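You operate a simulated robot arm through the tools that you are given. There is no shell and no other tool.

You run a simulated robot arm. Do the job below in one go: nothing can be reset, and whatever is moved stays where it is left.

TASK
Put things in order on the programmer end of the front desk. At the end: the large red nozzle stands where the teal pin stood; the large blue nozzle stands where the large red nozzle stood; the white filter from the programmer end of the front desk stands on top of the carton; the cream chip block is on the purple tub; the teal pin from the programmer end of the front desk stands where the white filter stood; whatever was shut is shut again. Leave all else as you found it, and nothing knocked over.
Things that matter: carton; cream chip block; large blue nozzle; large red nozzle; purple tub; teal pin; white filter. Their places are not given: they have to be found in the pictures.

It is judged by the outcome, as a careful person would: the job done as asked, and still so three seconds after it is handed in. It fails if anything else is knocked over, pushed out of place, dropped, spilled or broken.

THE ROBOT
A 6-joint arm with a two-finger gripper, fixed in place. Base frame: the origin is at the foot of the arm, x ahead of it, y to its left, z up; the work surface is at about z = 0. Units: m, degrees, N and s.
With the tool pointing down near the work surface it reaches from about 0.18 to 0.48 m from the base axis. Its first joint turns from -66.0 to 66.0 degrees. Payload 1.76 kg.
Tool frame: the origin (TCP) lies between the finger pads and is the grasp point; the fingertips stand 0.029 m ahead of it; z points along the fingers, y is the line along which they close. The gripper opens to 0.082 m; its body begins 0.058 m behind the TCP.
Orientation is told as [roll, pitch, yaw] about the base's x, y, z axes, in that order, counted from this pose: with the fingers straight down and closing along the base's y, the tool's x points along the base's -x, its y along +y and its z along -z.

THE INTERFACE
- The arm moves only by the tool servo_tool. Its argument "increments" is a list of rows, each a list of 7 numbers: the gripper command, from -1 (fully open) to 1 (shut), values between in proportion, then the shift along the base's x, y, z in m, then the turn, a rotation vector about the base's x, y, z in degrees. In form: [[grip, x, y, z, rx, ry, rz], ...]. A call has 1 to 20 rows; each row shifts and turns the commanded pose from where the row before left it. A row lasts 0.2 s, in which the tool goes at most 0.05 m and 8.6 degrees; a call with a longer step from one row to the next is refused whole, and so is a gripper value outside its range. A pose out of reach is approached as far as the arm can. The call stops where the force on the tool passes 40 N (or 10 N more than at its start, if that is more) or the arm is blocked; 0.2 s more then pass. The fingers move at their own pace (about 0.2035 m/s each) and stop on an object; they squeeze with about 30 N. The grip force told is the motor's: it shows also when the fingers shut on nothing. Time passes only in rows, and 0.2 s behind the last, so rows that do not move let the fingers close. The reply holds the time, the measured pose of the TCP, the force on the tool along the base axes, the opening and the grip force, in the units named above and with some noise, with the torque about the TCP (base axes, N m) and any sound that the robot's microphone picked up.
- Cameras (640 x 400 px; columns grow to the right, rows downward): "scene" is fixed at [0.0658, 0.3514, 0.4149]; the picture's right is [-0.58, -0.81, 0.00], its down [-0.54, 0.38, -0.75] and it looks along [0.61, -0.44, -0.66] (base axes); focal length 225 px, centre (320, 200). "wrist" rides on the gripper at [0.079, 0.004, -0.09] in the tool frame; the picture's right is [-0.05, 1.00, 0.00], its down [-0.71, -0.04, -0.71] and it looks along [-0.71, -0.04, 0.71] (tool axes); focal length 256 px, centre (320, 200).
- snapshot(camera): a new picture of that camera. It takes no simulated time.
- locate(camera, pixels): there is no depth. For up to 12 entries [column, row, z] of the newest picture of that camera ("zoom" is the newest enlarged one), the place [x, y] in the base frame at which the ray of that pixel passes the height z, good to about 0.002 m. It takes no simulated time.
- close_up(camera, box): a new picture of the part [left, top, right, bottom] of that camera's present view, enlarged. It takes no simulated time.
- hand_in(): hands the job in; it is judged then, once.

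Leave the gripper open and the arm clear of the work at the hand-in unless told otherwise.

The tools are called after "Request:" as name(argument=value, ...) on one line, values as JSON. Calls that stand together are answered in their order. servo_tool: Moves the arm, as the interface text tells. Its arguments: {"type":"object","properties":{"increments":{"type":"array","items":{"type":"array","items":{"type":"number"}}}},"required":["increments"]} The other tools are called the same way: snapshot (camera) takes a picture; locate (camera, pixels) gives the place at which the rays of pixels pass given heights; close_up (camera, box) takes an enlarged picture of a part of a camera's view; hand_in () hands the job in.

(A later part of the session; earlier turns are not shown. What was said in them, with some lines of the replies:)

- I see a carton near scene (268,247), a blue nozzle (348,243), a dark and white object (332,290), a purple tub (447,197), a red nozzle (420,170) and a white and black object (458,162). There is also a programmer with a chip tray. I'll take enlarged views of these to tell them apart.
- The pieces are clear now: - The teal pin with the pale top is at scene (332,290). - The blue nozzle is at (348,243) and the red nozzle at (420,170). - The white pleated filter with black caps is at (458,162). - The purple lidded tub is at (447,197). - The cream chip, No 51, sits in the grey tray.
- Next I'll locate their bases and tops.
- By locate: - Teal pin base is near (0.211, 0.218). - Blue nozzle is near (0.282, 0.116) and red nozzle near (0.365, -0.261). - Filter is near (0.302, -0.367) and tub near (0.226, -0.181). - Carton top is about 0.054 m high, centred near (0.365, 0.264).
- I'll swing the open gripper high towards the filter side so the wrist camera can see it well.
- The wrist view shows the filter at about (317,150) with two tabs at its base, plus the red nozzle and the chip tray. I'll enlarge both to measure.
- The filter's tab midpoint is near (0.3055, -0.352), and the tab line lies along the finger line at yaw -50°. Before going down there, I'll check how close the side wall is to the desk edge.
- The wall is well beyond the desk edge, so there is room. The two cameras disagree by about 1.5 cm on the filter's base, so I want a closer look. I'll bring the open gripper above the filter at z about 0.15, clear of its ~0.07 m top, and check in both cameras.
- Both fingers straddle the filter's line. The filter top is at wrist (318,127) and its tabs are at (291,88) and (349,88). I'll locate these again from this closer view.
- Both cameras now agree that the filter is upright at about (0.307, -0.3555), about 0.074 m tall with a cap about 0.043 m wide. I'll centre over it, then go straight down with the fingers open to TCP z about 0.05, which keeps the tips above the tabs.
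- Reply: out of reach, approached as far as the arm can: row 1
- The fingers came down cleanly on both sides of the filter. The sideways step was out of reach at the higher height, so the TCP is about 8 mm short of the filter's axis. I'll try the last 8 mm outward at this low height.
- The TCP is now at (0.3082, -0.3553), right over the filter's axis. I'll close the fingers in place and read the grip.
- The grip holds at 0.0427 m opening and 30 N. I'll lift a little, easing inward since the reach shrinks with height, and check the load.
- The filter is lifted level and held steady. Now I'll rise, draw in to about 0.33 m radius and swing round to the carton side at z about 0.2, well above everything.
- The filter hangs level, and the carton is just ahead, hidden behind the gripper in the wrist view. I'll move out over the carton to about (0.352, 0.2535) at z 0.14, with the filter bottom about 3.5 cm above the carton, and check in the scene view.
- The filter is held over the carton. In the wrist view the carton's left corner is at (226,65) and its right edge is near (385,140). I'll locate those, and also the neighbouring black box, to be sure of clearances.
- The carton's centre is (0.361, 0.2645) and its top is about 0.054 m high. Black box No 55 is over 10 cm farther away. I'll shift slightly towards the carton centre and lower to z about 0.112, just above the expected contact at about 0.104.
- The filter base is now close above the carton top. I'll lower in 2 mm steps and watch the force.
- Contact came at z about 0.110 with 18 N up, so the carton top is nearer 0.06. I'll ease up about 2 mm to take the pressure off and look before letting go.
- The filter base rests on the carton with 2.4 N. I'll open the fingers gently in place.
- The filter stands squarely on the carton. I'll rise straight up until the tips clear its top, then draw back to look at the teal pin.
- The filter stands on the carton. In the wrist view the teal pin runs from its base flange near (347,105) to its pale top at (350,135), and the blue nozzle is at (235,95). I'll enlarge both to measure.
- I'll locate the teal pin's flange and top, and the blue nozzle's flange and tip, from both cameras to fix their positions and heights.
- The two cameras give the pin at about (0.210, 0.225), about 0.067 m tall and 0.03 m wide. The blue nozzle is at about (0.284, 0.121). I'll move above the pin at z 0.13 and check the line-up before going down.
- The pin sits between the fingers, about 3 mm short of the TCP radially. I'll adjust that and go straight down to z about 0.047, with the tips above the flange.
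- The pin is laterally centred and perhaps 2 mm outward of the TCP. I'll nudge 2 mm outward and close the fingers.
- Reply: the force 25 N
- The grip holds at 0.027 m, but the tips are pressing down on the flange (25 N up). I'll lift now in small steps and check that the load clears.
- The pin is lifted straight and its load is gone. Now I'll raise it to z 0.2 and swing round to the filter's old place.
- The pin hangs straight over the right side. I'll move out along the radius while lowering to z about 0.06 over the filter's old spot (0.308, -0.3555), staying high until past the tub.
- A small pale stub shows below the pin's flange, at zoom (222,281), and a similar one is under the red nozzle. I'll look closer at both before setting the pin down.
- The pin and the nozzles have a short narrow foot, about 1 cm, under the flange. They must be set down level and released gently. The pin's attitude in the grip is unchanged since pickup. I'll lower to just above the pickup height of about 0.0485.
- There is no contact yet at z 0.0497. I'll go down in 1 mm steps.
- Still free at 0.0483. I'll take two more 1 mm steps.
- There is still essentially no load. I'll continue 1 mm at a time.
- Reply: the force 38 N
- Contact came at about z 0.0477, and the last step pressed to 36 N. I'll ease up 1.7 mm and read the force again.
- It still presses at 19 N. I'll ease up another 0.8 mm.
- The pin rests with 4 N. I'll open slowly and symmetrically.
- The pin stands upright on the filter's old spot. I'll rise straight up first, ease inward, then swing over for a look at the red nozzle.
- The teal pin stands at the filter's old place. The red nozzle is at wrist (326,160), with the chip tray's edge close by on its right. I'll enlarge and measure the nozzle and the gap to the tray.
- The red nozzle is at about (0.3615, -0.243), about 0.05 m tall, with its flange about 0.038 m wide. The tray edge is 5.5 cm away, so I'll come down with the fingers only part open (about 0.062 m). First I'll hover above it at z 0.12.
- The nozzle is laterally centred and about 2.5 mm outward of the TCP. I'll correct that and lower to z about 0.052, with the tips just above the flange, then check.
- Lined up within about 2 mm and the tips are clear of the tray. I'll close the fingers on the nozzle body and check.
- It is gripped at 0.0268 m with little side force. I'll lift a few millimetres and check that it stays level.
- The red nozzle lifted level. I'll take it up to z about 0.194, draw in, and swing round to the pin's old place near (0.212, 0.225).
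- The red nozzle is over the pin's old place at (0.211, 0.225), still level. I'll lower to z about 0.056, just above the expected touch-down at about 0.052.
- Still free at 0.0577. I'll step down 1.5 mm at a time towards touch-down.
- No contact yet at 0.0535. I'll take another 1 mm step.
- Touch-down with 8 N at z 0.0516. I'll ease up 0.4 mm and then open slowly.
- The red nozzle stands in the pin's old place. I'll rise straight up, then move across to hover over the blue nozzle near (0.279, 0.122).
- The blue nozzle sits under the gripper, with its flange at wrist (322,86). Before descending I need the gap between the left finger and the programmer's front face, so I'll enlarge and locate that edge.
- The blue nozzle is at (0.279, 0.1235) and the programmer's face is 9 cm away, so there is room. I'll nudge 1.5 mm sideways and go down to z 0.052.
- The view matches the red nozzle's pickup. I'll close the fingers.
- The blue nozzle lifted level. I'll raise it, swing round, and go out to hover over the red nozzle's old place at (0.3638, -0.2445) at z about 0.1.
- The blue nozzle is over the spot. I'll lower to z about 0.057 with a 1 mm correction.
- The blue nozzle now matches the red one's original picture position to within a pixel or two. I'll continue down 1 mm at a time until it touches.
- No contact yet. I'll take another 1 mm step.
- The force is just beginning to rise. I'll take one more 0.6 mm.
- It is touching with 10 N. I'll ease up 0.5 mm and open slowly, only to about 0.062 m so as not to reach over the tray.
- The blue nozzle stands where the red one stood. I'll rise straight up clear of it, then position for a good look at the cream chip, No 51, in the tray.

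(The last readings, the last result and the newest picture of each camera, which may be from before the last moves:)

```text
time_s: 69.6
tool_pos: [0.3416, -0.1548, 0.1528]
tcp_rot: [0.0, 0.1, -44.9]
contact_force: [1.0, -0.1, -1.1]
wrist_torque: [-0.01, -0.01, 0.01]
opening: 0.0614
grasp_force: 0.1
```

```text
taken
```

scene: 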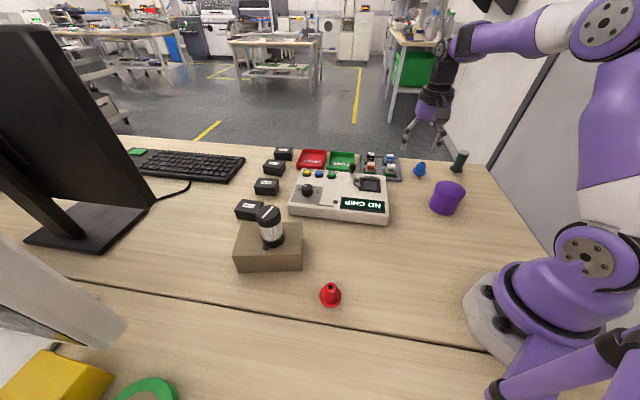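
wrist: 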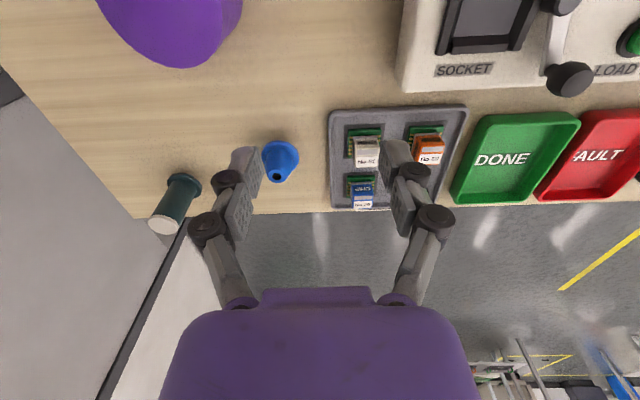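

At yaw -45° the tray is square in the picture. Chip 51 is at wrist (366,148), chip 60 to its right and chip 29 beyond it. I'll enlarge and locate.

Request:
close_up(camera="wrist", box=[320, 95, 480, 215])

Request:
close_up(camera="scene", box=[350, 140, 410, 190])

```text
3.33 times, centred on (400, 155) of wrist
```

zoom: 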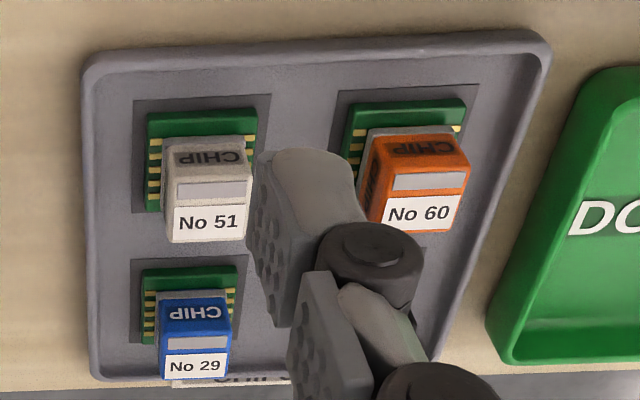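

```text
8.00 times, centred on (380, 165) of scene
```

zoom: 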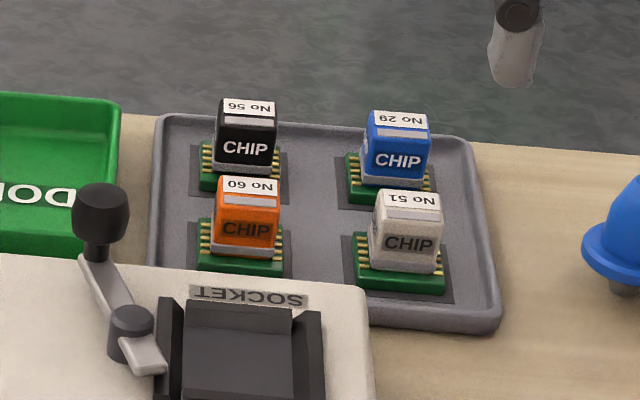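

I can see the chip's green board with the cream block on it. I'll locate the board's and block's corners in the wrist zoom, then in the scene zoom.

Request:
close_up(camera="wrist", box=[344, 117, 404, 207])

Request:
locate(camera="wrist", pixels=[[348.1, 128.6, 0.012], [381.1, 127.1, 0.012], [348.0, 158.6, 0.012], [350.5, 167.5, 0.04], [374.5, 167.0, 0.04], [353.5, 149.5, 0.04], [376.0, 148.5, 0.04], [407, 126, 0.012], [440, 124.5, 0.012], [346.5, 176, 0.012]])

Request:
locate(camera="zoom", pixels=[[320, 200, 0.012]])

```text
4.44 times, centred on (374, 162) of wrist
```

zoom: 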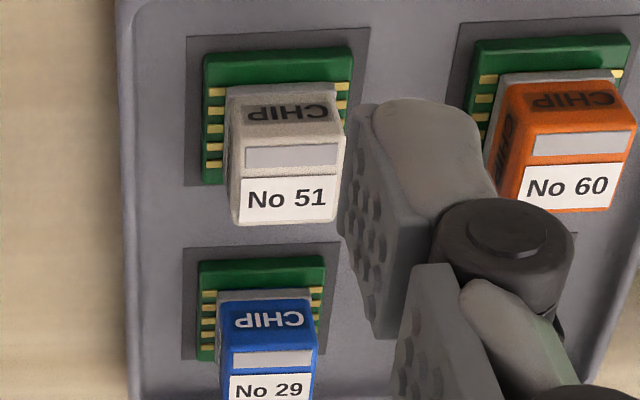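

```text
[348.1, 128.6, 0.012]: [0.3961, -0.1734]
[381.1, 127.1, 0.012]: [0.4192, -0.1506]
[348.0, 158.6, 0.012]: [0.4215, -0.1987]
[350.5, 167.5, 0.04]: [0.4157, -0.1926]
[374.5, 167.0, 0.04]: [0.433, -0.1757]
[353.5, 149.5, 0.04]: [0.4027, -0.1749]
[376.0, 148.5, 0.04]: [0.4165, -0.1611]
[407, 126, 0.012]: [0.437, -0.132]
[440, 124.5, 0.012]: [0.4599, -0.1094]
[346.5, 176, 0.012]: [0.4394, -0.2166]
```

```text
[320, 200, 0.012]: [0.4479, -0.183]
```

Chip 51's board is centred near (0.4195, -0.174) and its block near (0.417, -0.176), 0.024 m wide. Chip 60 is 5.8 cm away, so I'll use a narrow opening of about 0.046 m. I'll cross-check the block's height from the scene view.

Request:
close_up(camera="scene", box=[370, 150, 410, 180])

Request:
locate(camera="scene", pixels=[[391, 165.9, 0.035], [391, 165.9, 0.04], [391, 165.9, 0.045], [391, 165.9, 0.05], [390.2, 174.5, 0.01], [390.2, 172, 0.012]])

```text
13.33 times, centred on (390, 165) of scene
```

zoom: 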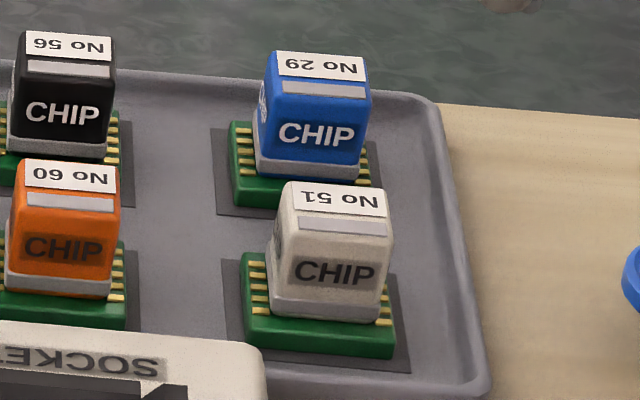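

```text
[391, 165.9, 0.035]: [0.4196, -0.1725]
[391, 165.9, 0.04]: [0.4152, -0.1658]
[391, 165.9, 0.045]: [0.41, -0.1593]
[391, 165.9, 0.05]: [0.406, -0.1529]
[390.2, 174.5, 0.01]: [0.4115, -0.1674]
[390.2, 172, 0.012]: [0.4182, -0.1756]
```

The block's top is about 0.036 m high and it is centred near (0.418, -0.1745). I'll hover over it at z 0.10 with the opening narrowed to about 0.046 m and check the alignment.

Request:
servo_tool(increments=[[-0.3, 0.0255, -0.0066, -0.017, 0, 0, 0], [-0.12, 0.0255, -0.0066, -0.017, 0, 0, 0], [-0.12, 0.0254, -0.0065, -0.018, 0, 0, 0], [-0.12, 0, 0, 0, 0, 0, 0]])

Request:
close_up(camera="wrist", box=[200, 40, 440, 190])

Request:
close_up(camera="scene", box=[350, 110, 430, 190])

```text
time_s: 70.6
tool_pos: [0.4181, -0.1741, 0.0983]
tcp_rot: [-0.1, 0.0, -44.9]
contact_force: [0.4, 0.6, -0.4]
wrist_torque: [0.0, 0.0, 0.02]
opening: 0.0458
grasp_force: 0.0
```

```text
2.67 times, centred on (320, 115) of wrist
```

zoom: 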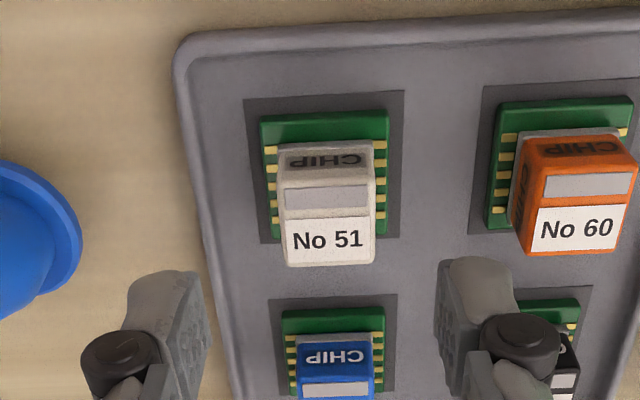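

```text
5.00 times, centred on (390, 150) of scene
```

zoom: 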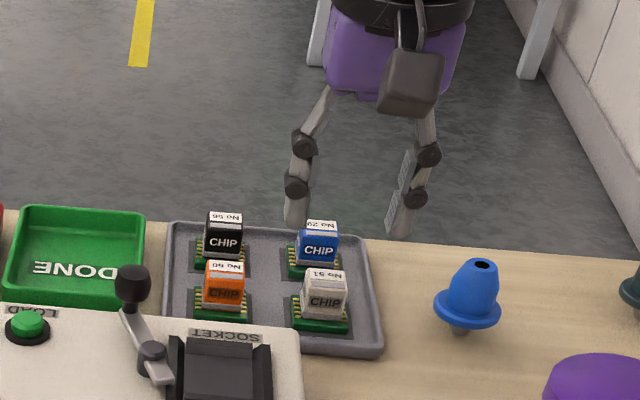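

The chip is about 3 mm outward and 1.5 mm right of the TCP, and its edges are parallel with the pads. I'll correct that and lower to z 0.06 for another look.

Request:
servo_tool(increments=[[-0.12, 0.0033, -0.0012, 0, 0, 0, 0], [-0.12, 0, 0, -0.02, 0, 0, 0], [-0.12, 0, 0, -0.018, 0, 0, 0], [-0.12, 0, 0, 0, 0, 0, 0]])

Request:
close_up(camera="wrist", box=[200, 80, 440, 230])

Request:
close_up(camera="scene", box=[350, 120, 430, 190])

```text
time_s: 71.6
tool_pos: [0.4194, -0.176, 0.0604]
tcp_rot: [0.0, 0.0, -44.8]
contact_force: [0.1, -0.3, 0.3]
wrist_torque: [0.02, 0.02, 0.0]
opening: 0.0458
grasp_force: 0.0
```

```text
2.67 times, centred on (320, 155) of wrist
```

zoom: 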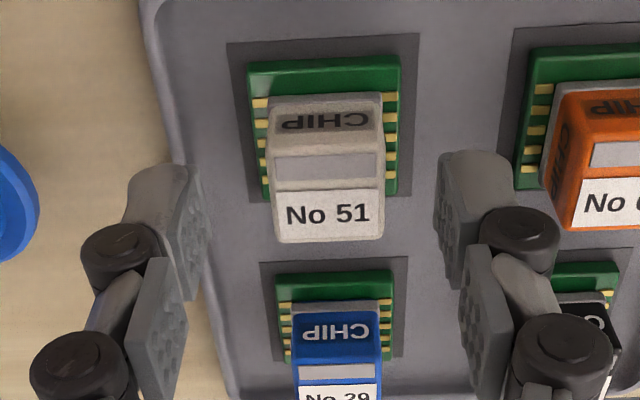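

```text
5.71 times, centred on (390, 155) of scene
```

zoom: 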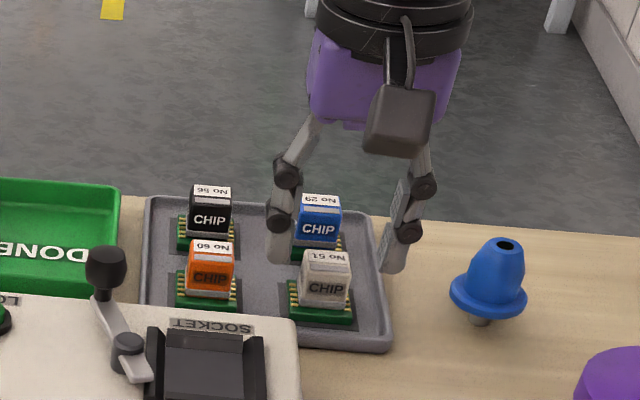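

Now centred radially and about 1.4 mm off sideways. I'll nudge and lower to z 0.046, then check once more.

Request:
servo_tool(increments=[[-0.12, 0.001, 0.001, -0.006, 0, 0, 0], [-0.12, 0, 0, -0.006, 0, 0, 0], [-0.12, 0, 0, -0.002, 0, 0, 0], [-0.12, 0, 0, 0, 0, 0, 0]])

Request:
close_up(camera="wrist", box=[200, 100, 440, 250])

Request:
close_up(camera="scene", box=[360, 135, 420, 185])

```text
time_s: 72.6
tool_pos: [0.4212, -0.1748, 0.049]
tcp_rot: [0.1, -0.1, -44.8]
contact_force: [0.4, -0.6, 0.2]
wrist_torque: [0.03, 0.01, 0.0]
opening: 0.0458
grasp_force: 0.1
```

```text
2.67 times, centred on (320, 175) of wrist
```

zoom: 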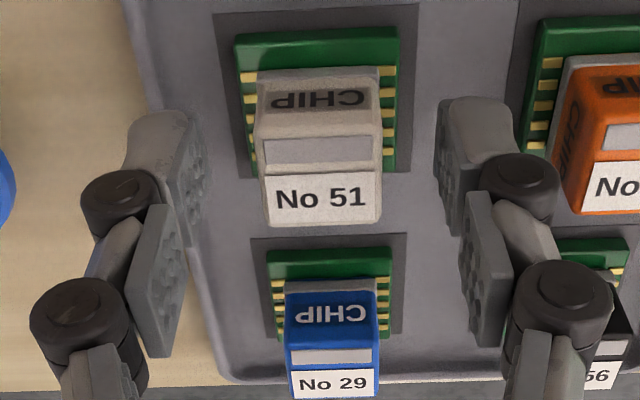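

```text
8.00 times, centred on (390, 160) of scene
```

zoom: 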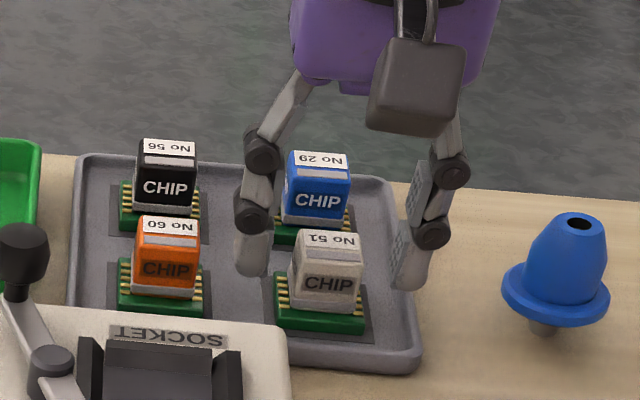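

The chip is centred between the pads. I'll lower 2 mm more and close gently.

Request:
servo_tool(increments=[[-0.12, 0, 0, -0.002, 0, 0, 0], [0.1, 0, 0, 0, 0, 0, 0], [0.3, 0, 0, 0, 0, 0, 0], [0.6, 0, 0, 0, 0, 0, 0], [1, 0, 0, 0, 0, 0, 0], [1, 0, 0, 0, 0, 0, 0]])

Request:
close_up(camera="wrist", box=[200, 100, 440, 250])

Request:
close_up(camera="scene", box=[360, 135, 420, 185])

```text
time_s: 74.0
tool_pos: [0.421, -0.1757, 0.0472]
tcp_rot: [0.0, 0.0, -44.9]
contact_force: [0.5, 0.0, -0.2]
wrist_torque: [-0.01, -0.01, 0.0]
opening: 0.0227
grasp_force: 30.0
```

```text
2.67 times, centred on (320, 175) of wrist
```

zoom: 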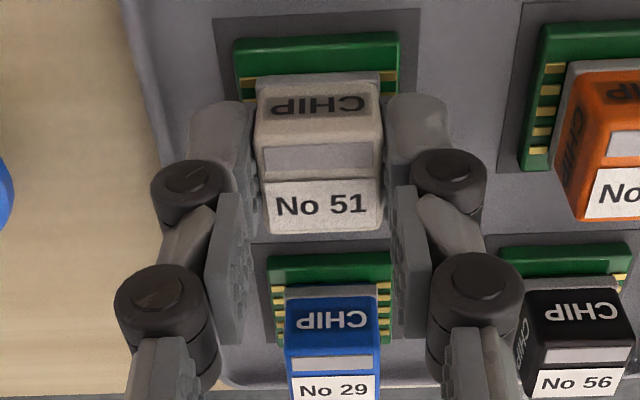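

```text
8.00 times, centred on (390, 160) of scene
```

zoom: 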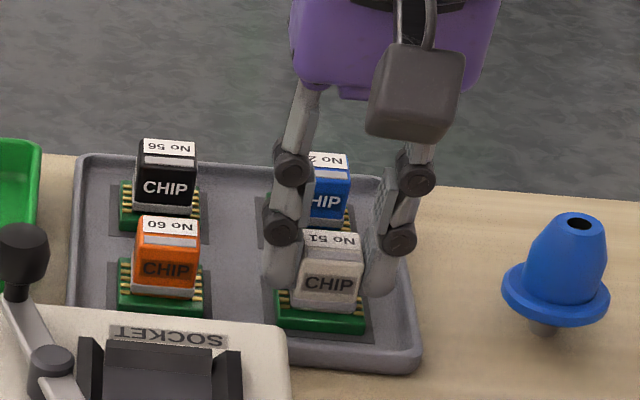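

It grips at 0.0227 m with no side load. I'll lift straight up and check that the whole chip, board included, comes out of the tray alone.

Request:
servo_tool(increments=[[1, 0, 0, 0.003, 0, 0, 0], [1, 0, 0, 0.006, 0, 0, 0], [1, 0, 0, 0.012, 0, 0, 0], [1, 0, 0, 0.015, 0, 0, 0], [1, 0, 0, 0, 0, 0, 0]])

Request:
close_up(camera="wrist", box=[200, 80, 440, 250])

Request:
close_up(camera="scene", box=[360, 125, 420, 185])

```text
time_s: 75.2
tool_pos: [0.4208, -0.175, 0.083]
tcp_rot: [0.0, 0.1, -44.9]
contact_force: [0.7, -0.1, -0.2]
wrist_torque: [-0.01, 0.02, -0.02]
opening: 0.0227
grasp_force: 29.8
```

```text
2.35 times, centred on (320, 165) of wrist
```

zoom: 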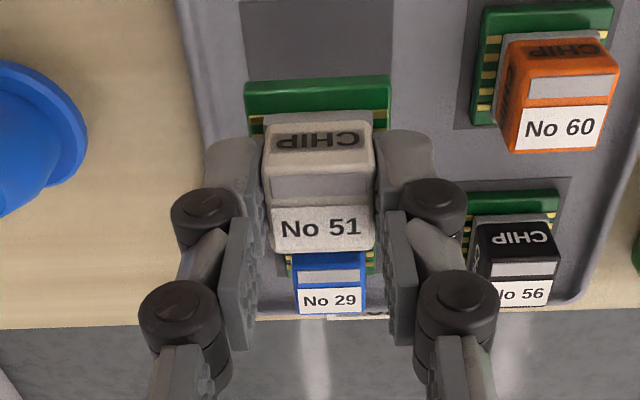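

```text
6.67 times, centred on (390, 155) of scene
```

zoom: 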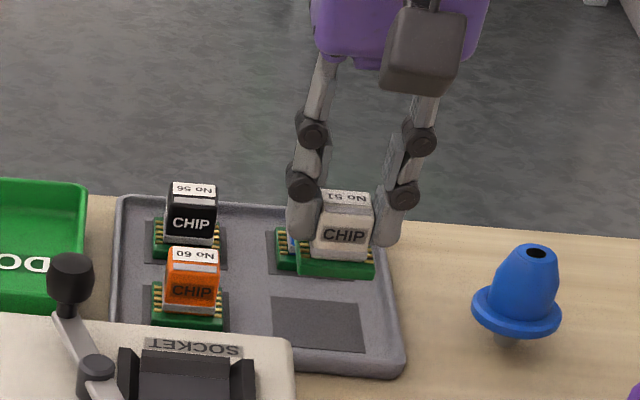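

The chip came out cleanly with its board, and the other three are undisturbed. While the arm is here, I'll measure the purple tub in the scene view.

Request:
servo_tool(increments=[[1, 0, 0, 0.03, 0, 0, 0], [1, -0.025, 0.01, 0.03, 0, 0, 0], [1, -0.03, 0.012, 0.03, 0, 0, 0], [1, -0.03, 0.012, 0.02, 0, 0, 0], [1, 0, 0, 0, 0, 0, 0]])

Request:
close_up(camera="scene", box=[410, 170, 490, 225])

Request:
snapshot(camera="wrist")

```text
time_s: 76.4
tool_pos: [0.3392, -0.1428, 0.1906]
tcp_rot: [0.0, 0.0, -44.9]
contact_force: [-1.0, -0.8, -1.1]
wrist_torque: [0.02, -0.03, -0.03]
opening: 0.0228
grasp_force: 29.7
```

```text
7.27 times, centred on (450, 198) of scene
```

zoom: 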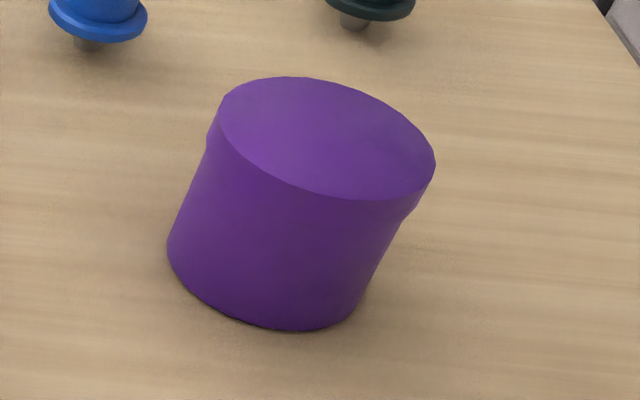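

```text
taken
```

wrist: 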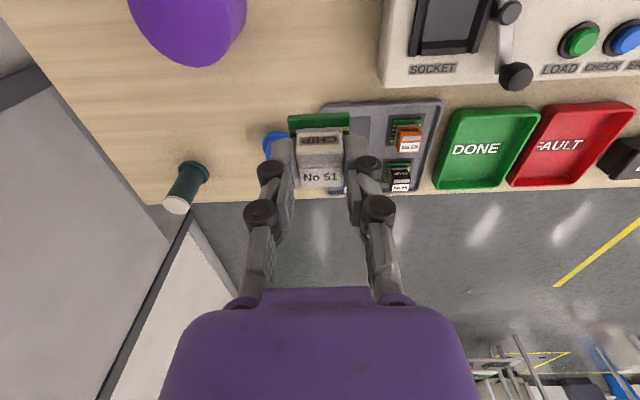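

The tub is upright and closed with its lid, with the top centre at scene (451,189.5) and base centre at (442,208.6). I'll locate both to get its position and height.

Request:
locate(camera="scene", pixels=[[442.2, 208.6, 0.0], [451, 189.5, 0.05], [451, 189.5, 0.055], [451, 189.5, 0.06], [451, 189.5, 0.065], [451, 189.5, 0.07], [436.1, 185.6, 0.06], [465.8, 193.2, 0.06], [445.9, 181.1, 0.06], [454.1, 198, 0.06]])

Request:
locate(camera="wrist", pixels=[[185, 65, 0.06], [246, 20, 0.06], [130, 18, 0.06], [200, 64, 0.0]])

```text
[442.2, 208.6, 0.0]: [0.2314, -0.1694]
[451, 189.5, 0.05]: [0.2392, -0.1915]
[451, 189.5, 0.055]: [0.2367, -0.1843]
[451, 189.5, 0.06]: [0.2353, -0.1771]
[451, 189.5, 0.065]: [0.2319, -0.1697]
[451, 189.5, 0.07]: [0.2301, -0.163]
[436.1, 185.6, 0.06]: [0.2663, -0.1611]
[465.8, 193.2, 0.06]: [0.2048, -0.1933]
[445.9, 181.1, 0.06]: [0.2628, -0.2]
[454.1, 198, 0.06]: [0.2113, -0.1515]
```

```text
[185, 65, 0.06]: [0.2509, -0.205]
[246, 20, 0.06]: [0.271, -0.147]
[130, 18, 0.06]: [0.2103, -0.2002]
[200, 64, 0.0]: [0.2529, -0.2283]
```

The tub's centre is about (0.233, -0.171), its lid top about 0.064 m high and about 0.069 m across. The chip fits easily. I'll hover over it at z about 0.15 and check the alignment.

Request:
servo_tool(increments=[[1, -0.0266, -0.007, -0.005, 0, 0, 3], [1, -0.0266, -0.007, -0.01, 0, 0, 3], [1, -0.0265, -0.007, -0.01, 0, 0, 3], [1, -0.0265, -0.0072, -0.015, 0, 0, 0], [1, 0, 0, 0, 0, 0, 0]])

Request:
close_up(camera="scene", box=[390, 110, 510, 230])

Request:
snapshot(camera="wrist")

```text
time_s: 77.6
tool_pos: [0.232, -0.1714, 0.1525]
tcp_rot: [0.1, 0.0, -35.8]
contact_force: [-0.5, -0.2, -0.2]
wrist_torque: [-0.02, 0.01, -0.01]
opening: 0.0231
grasp_force: 30.0
```

```text
3.33 times, centred on (450, 170) of scene
```

zoom: 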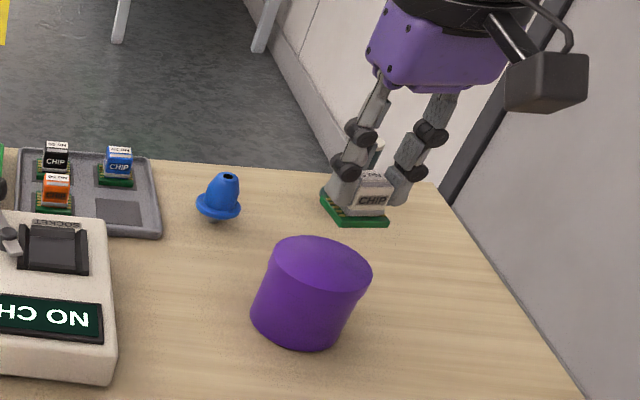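

```text
taken
```

wrist: 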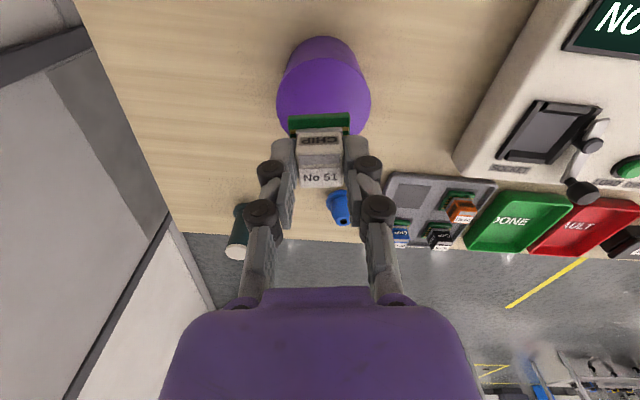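

The tub lid is centred at about wrist (323.5,97), which puts it 3 to 4 mm from the TCP. I'll correct that and lower to z about 0.117, above the expected contact at about 0.107.

Request:
servo_tool(increments=[[1, -0.001, 0.0033, 0, 0, 0, 0], [1, 0, 0, -0.015, 0, 0, 0], [1, 0, 0, -0.012, 0, 0, 0], [1, 0, 0, -0.008, 0, 0, 0], [1, 0, 0, 0, 0, 0, 0]])

Request:
close_up(camera="scene", box=[410, 130, 510, 220])

Request:
close_up(camera="wrist", box=[220, 20, 420, 220])

```text
time_s: 78.8
tool_pos: [0.2294, -0.1663, 0.1168]
tcp_rot: [0.0, 0.0, -35.9]
contact_force: [-0.3, -0.4, 0.1]
wrist_torque: [-0.01, 0.0, 0.0]
opening: 0.0229
grasp_force: 30.0
```

```text
4.44 times, centred on (460, 175) of scene
```

zoom: 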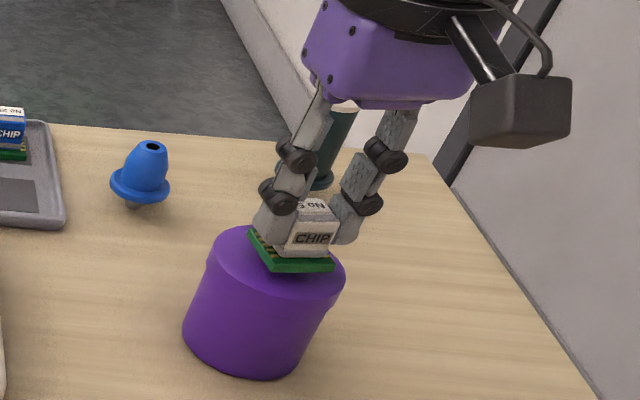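

```text
2.00 times, centred on (320, 120) of wrist
```

zoom: 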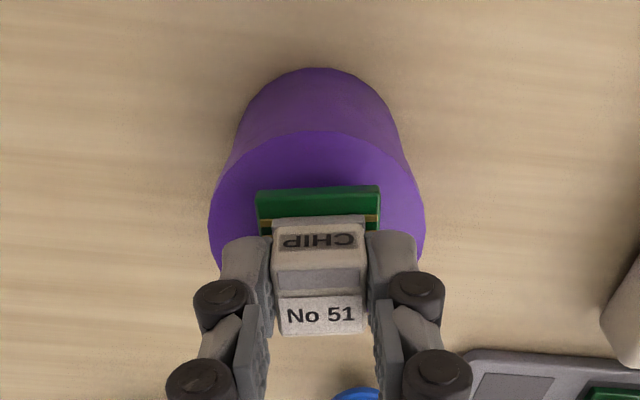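

I'll locate the lid's rim points in both views to judge how centred the chip is.

Request:
locate(camera="wrist", pixels=[[319.5, 85.5, 0.064], [264, 132.5, 0.064], [373, 132.5, 0.064], [289, 118, 0.073], [349, 117, 0.073]])

Request:
close_up(camera="scene", box=[430, 165, 480, 215])

```text
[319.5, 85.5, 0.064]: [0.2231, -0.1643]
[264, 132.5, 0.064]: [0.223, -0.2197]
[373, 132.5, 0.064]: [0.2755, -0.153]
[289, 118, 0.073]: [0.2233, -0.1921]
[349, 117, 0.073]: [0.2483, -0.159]
```

```text
8.00 times, centred on (455, 190) of scene
```

zoom: 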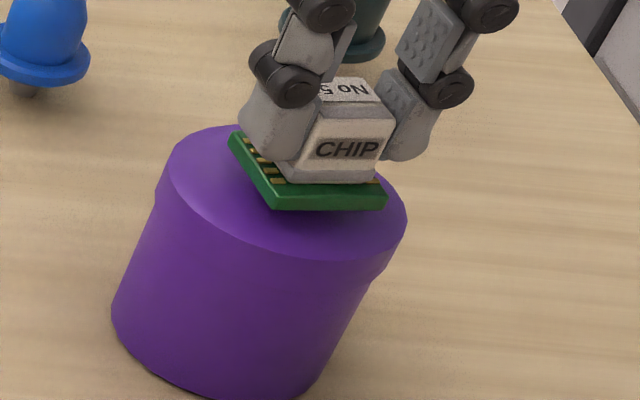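

The wrist geometry puts the lid centre about 9 mm farther out than the chip. The "wrist" locate used the older snapshot's pose, so I worked this out from the current pose instead. I'll shift the chip outward by that amount and take fresh pictures.

Request:
servo_tool(increments=[[1, 0.0035, -0.003, 0, 0, 0, 0], [1, 0.0035, -0.003, 0, 0, 0, 0], [1, 0, 0, 0, 0, 0, 0]])

Request:
snapshot(camera="wrist")

Request:
close_up(camera="scene", box=[430, 165, 480, 215])

Request:
close_up(camera="wrist", box=[220, 20, 420, 220])

```text
time_s: 79.6
tool_pos: [0.2368, -0.1731, 0.1166]
tcp_rot: [0.1, 0.0, -35.9]
contact_force: [-0.6, 0.5, -0.1]
wrist_torque: [-0.02, -0.01, 0.0]
opening: 0.0229
grasp_force: 30.2
```

```text
taken
```

wrist: 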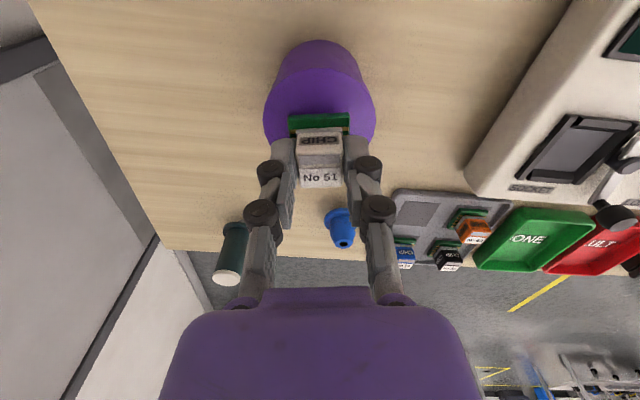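

```text
8.00 times, centred on (455, 190) of scene
```

zoom: 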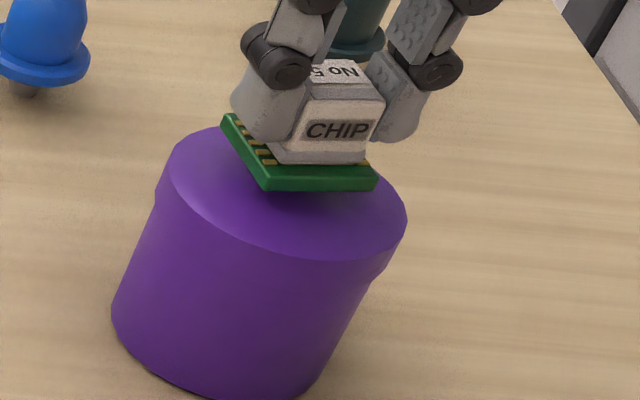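

```text
2.00 times, centred on (320, 120) of wrist
```

zoom: 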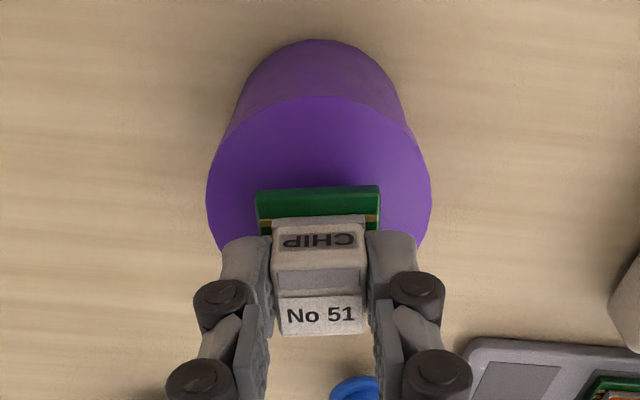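

The chip is now centred over the lid in the wrist view and about 15 mm above it. I'll lower 9 mm and then step.

Request:
servo_tool(increments=[[1, 0, 0, -0.005, 0, 0, 0], [1, 0, 0, -0.004, 0, 0, 0], [1, 0, 0, 0, 0, 0, 0]])

Request:
close_up(camera="scene", box=[430, 165, 480, 215])

```text
time_s: 80.4
tool_pos: [0.2363, -0.1727, 0.1084]
tcp_rot: [0.0, 0.0, -35.8]
contact_force: [-2.4, 1.7, 12.3]
wrist_torque: [0.06, 0.17, 0.0]
opening: 0.0228
grasp_force: 30.0
```

```text
8.00 times, centred on (455, 190) of scene
```

zoom: 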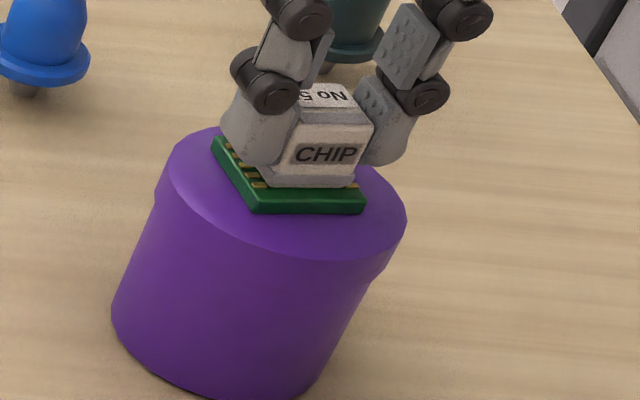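

The chip touched the lid at z 0.108 with 12 N. In the scene view it sits a few millimetres outward of centre, though still well inside the rim. I'll lift 3 mm, shift 4 mm inward and set it down again.

Request:
servo_tool(increments=[[1, 0, 0, 0.004, 0, 0, 0], [1, -0.0032, 0.0023, 0, 0, 0, 0], [1, 0, 0, -0.0025, 0, 0, 0], [1, 0, 0, 0, 0, 0, 0]])

Request:
close_up(camera="scene", box=[430, 165, 480, 215])

```text
time_s: 81.4
tool_pos: [0.2327, -0.1704, 0.1098]
tcp_rot: [0.0, 0.1, -36.0]
contact_force: [0.6, -0.1, -0.9]
wrist_torque: [-0.01, 0.01, 0.02]
opening: 0.023
grasp_force: 29.6
```

```text
8.00 times, centred on (455, 190) of scene
```

zoom: 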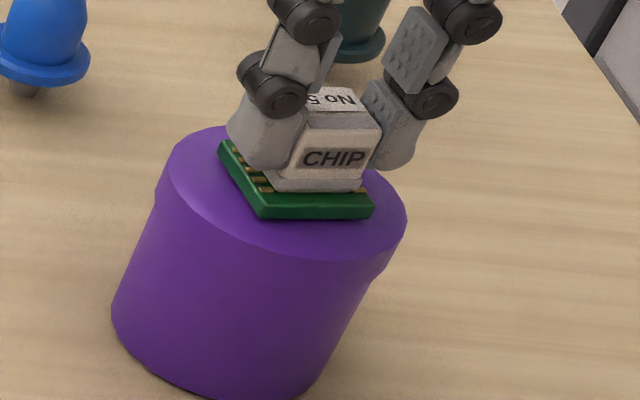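

The chip is well within the lid, just above it. I'll lower 1 mm at a time to touch.

Request:
servo_tool(increments=[[1, 0, 0, -0.001, 0, 0, 0], [1, 0, 0, 0, 0, 0, 0]])

```text
time_s: 82.0
tool_pos: [0.2335, -0.1698, 0.1095]
tcp_rot: [0.0, -0.1, -35.9]
contact_force: [-0.1, 0.0, 0.0]
wrist_torque: [0.01, 0.0, 0.0]
opening: 0.023
grasp_force: 29.7
```

No load yet. I'll take one more 0.8 mm step.

Request:
servo_tool(increments=[[1, 0, 0, -0.0008, 0, 0, 0], [1, 0, 0, 0, 0, 0, 0]])

```text
time_s: 82.6
tool_pos: [0.233, -0.1701, 0.1086]
tcp_rot: [0.0, -0.1, -35.9]
contact_force: [0.6, 0.2, 4.5]
wrist_torque: [0.01, -0.04, -0.03]
opening: 0.0228
grasp_force: 30.3
```

The chip rests on the lid with 4.5 N. I'll open slowly.

Request:
servo_tool(increments=[[0.42, 0, 0, 0, 0, 0, 0], [0.35, 0, 0, 0, 0, 0, 0], [0.25, 0, 0, 0, 0, 0, 0], [0.1, 0, 0, 0, 0, 0, 0], [-0.15, 0, 0, 0, 0, 0, 0], [-0.5, 0, 0, 0, 0, 0, 0], [-0.5, 0, 0, 0, 0, 0, 0]])

Request:
close_up(camera="scene", box=[430, 165, 480, 215])

Request:
close_up(camera="wrist", box=[200, 20, 440, 220])

```text
time_s: 84.2
tool_pos: [0.2341, -0.1703, 0.1082]
tcp_rot: [0.0, 0.0, -35.9]
contact_force: [-0.3, -0.5, -0.1]
wrist_torque: [-0.02, 0.02, -0.01]
opening: 0.0613
grasp_force: 0.0
```

```text
8.00 times, centred on (455, 190) of scene
```

zoom: 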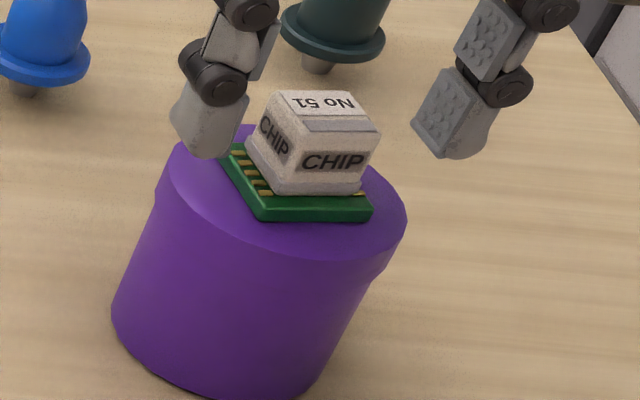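

```text
2.00 times, centred on (320, 120) of wrist
```

zoom: 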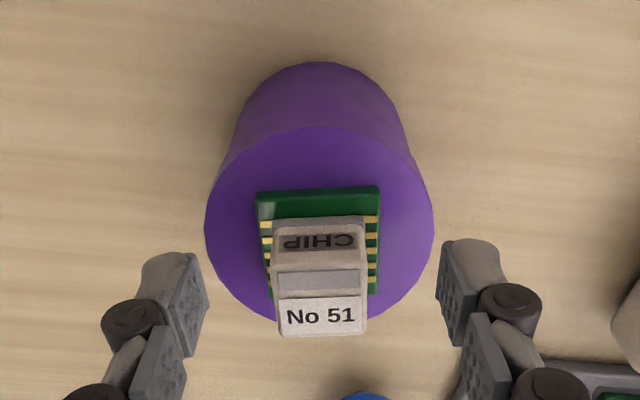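

The chip sits flat, well inside the lid. I'll rise straight up and return to the starting area, gripper open, for a full check.

Request:
servo_tool(increments=[[-0.5, 0, 0, 0.015, 0, 0, 0], [-0.5, 0, 0, 0.03, 0, 0, 0], [-0.6, 0, 0, 0.035, 0, 0, 0], [-1, 0, 0, 0.035, 0, 0, 0], [-1, 0.01, 0.034, 0.01, 0, 0, 6], [-1, 0.01, 0.034, 0.01, 0, 0, 6], [-1, 0.01, 0.034, 0.01, 0, 0, 6], [-1, 0.01, 0.034, 0, 0, 0, 6], [-1, 0.01, 0.034, 0, 0, 0, 6], [-1, 0.01, 0.034, 0, 0, 0, 5.9], [-1, 0, 0, 0, 0, 0, 0]])

Request:
snapshot(camera="scene")

Request:
snapshot(camera="wrist")

Request:
close_up(camera="scene", box=[340, 130, 500, 230])

Request:
close_up(camera="scene", box=[220, 190, 380, 310])

```text
time_s: 86.6
tool_pos: [0.2954, 0.0336, 0.2528]
tcp_rot: [0.0, -0.1, 0.1]
contact_force: [0.7, -0.4, -0.6]
wrist_torque: [-0.03, 0.0, -0.02]
opening: 0.0822
grasp_force: 0.1
```

```text
taken
```

scene: 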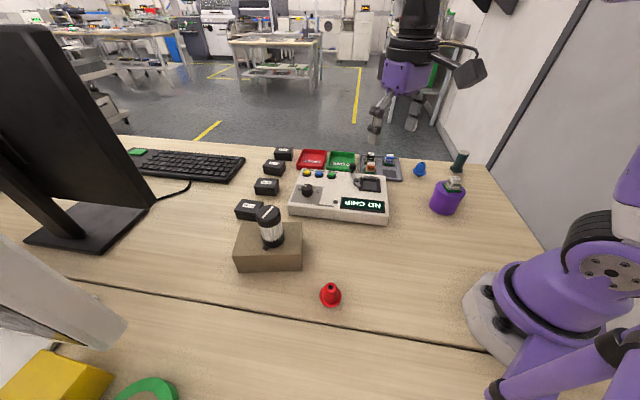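

```text
taken
```

wrist: 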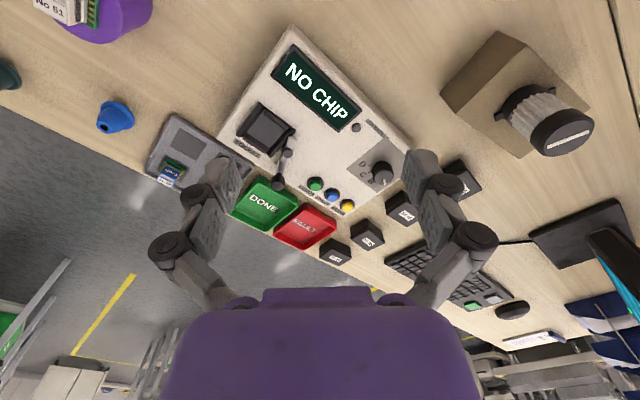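

```text
4.00 times, centred on (420, 180) of scene
```

zoom: 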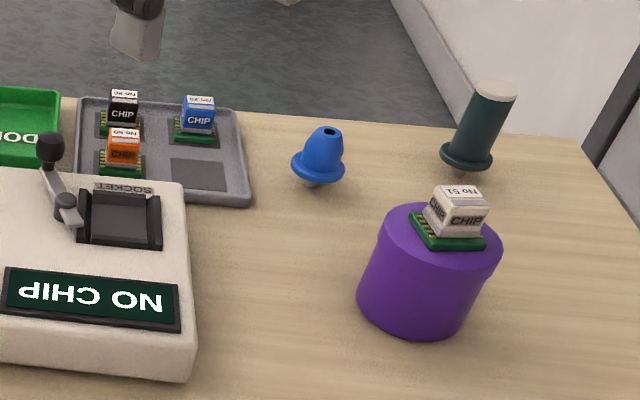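

```text
3.33 times, centred on (300, 250) of scene
```

zoom: 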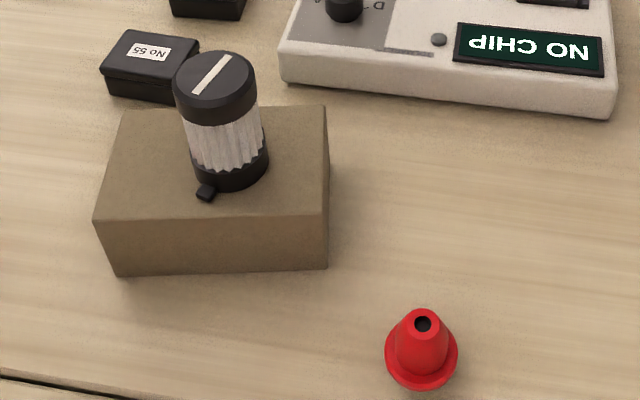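

Final check in the pictures:
- Filter stands on the carton.
- Teal pin is at the filter's old place.
- Red nozzle is at the pin's old place.
- Blue nozzle is at the red nozzle's old place.
- Chip No 51 is flat on the closed purple tub.
- Carton, tray, other chips, boxes and tub are unmoved, and nothing was opened.

The arm is clear with the gripper open, so I'll hand in.

Request:
hand_in()

```text
The job is handed in.
```

The job is done and handed in. I haven't had the judge's result back. The final pictures showed everything standing:

- **White filter:** on top of the carton.
- **Teal pin:** where the white filter stood.
- **Large red nozzle:** where the teal pin stood.
- **Large blue nozzle:** where the large red nozzle stood.
- **Cream chip block (No 51):** flat on the lid of the purple tub.

Comparing the before and after pictures, the red nozzle is about 4 mm from the pin's exact spot. The pin is about 5 mm from the filter's. I left them there rather than risk knocking them over, since both stand on a narrow foot.

Nothing was opened, so everything that was shut stayed shut. The carton, tub, tray and the other three chips look unmoved, and nothing was knocked over. The arm is back near its starting pose with the gripper open.
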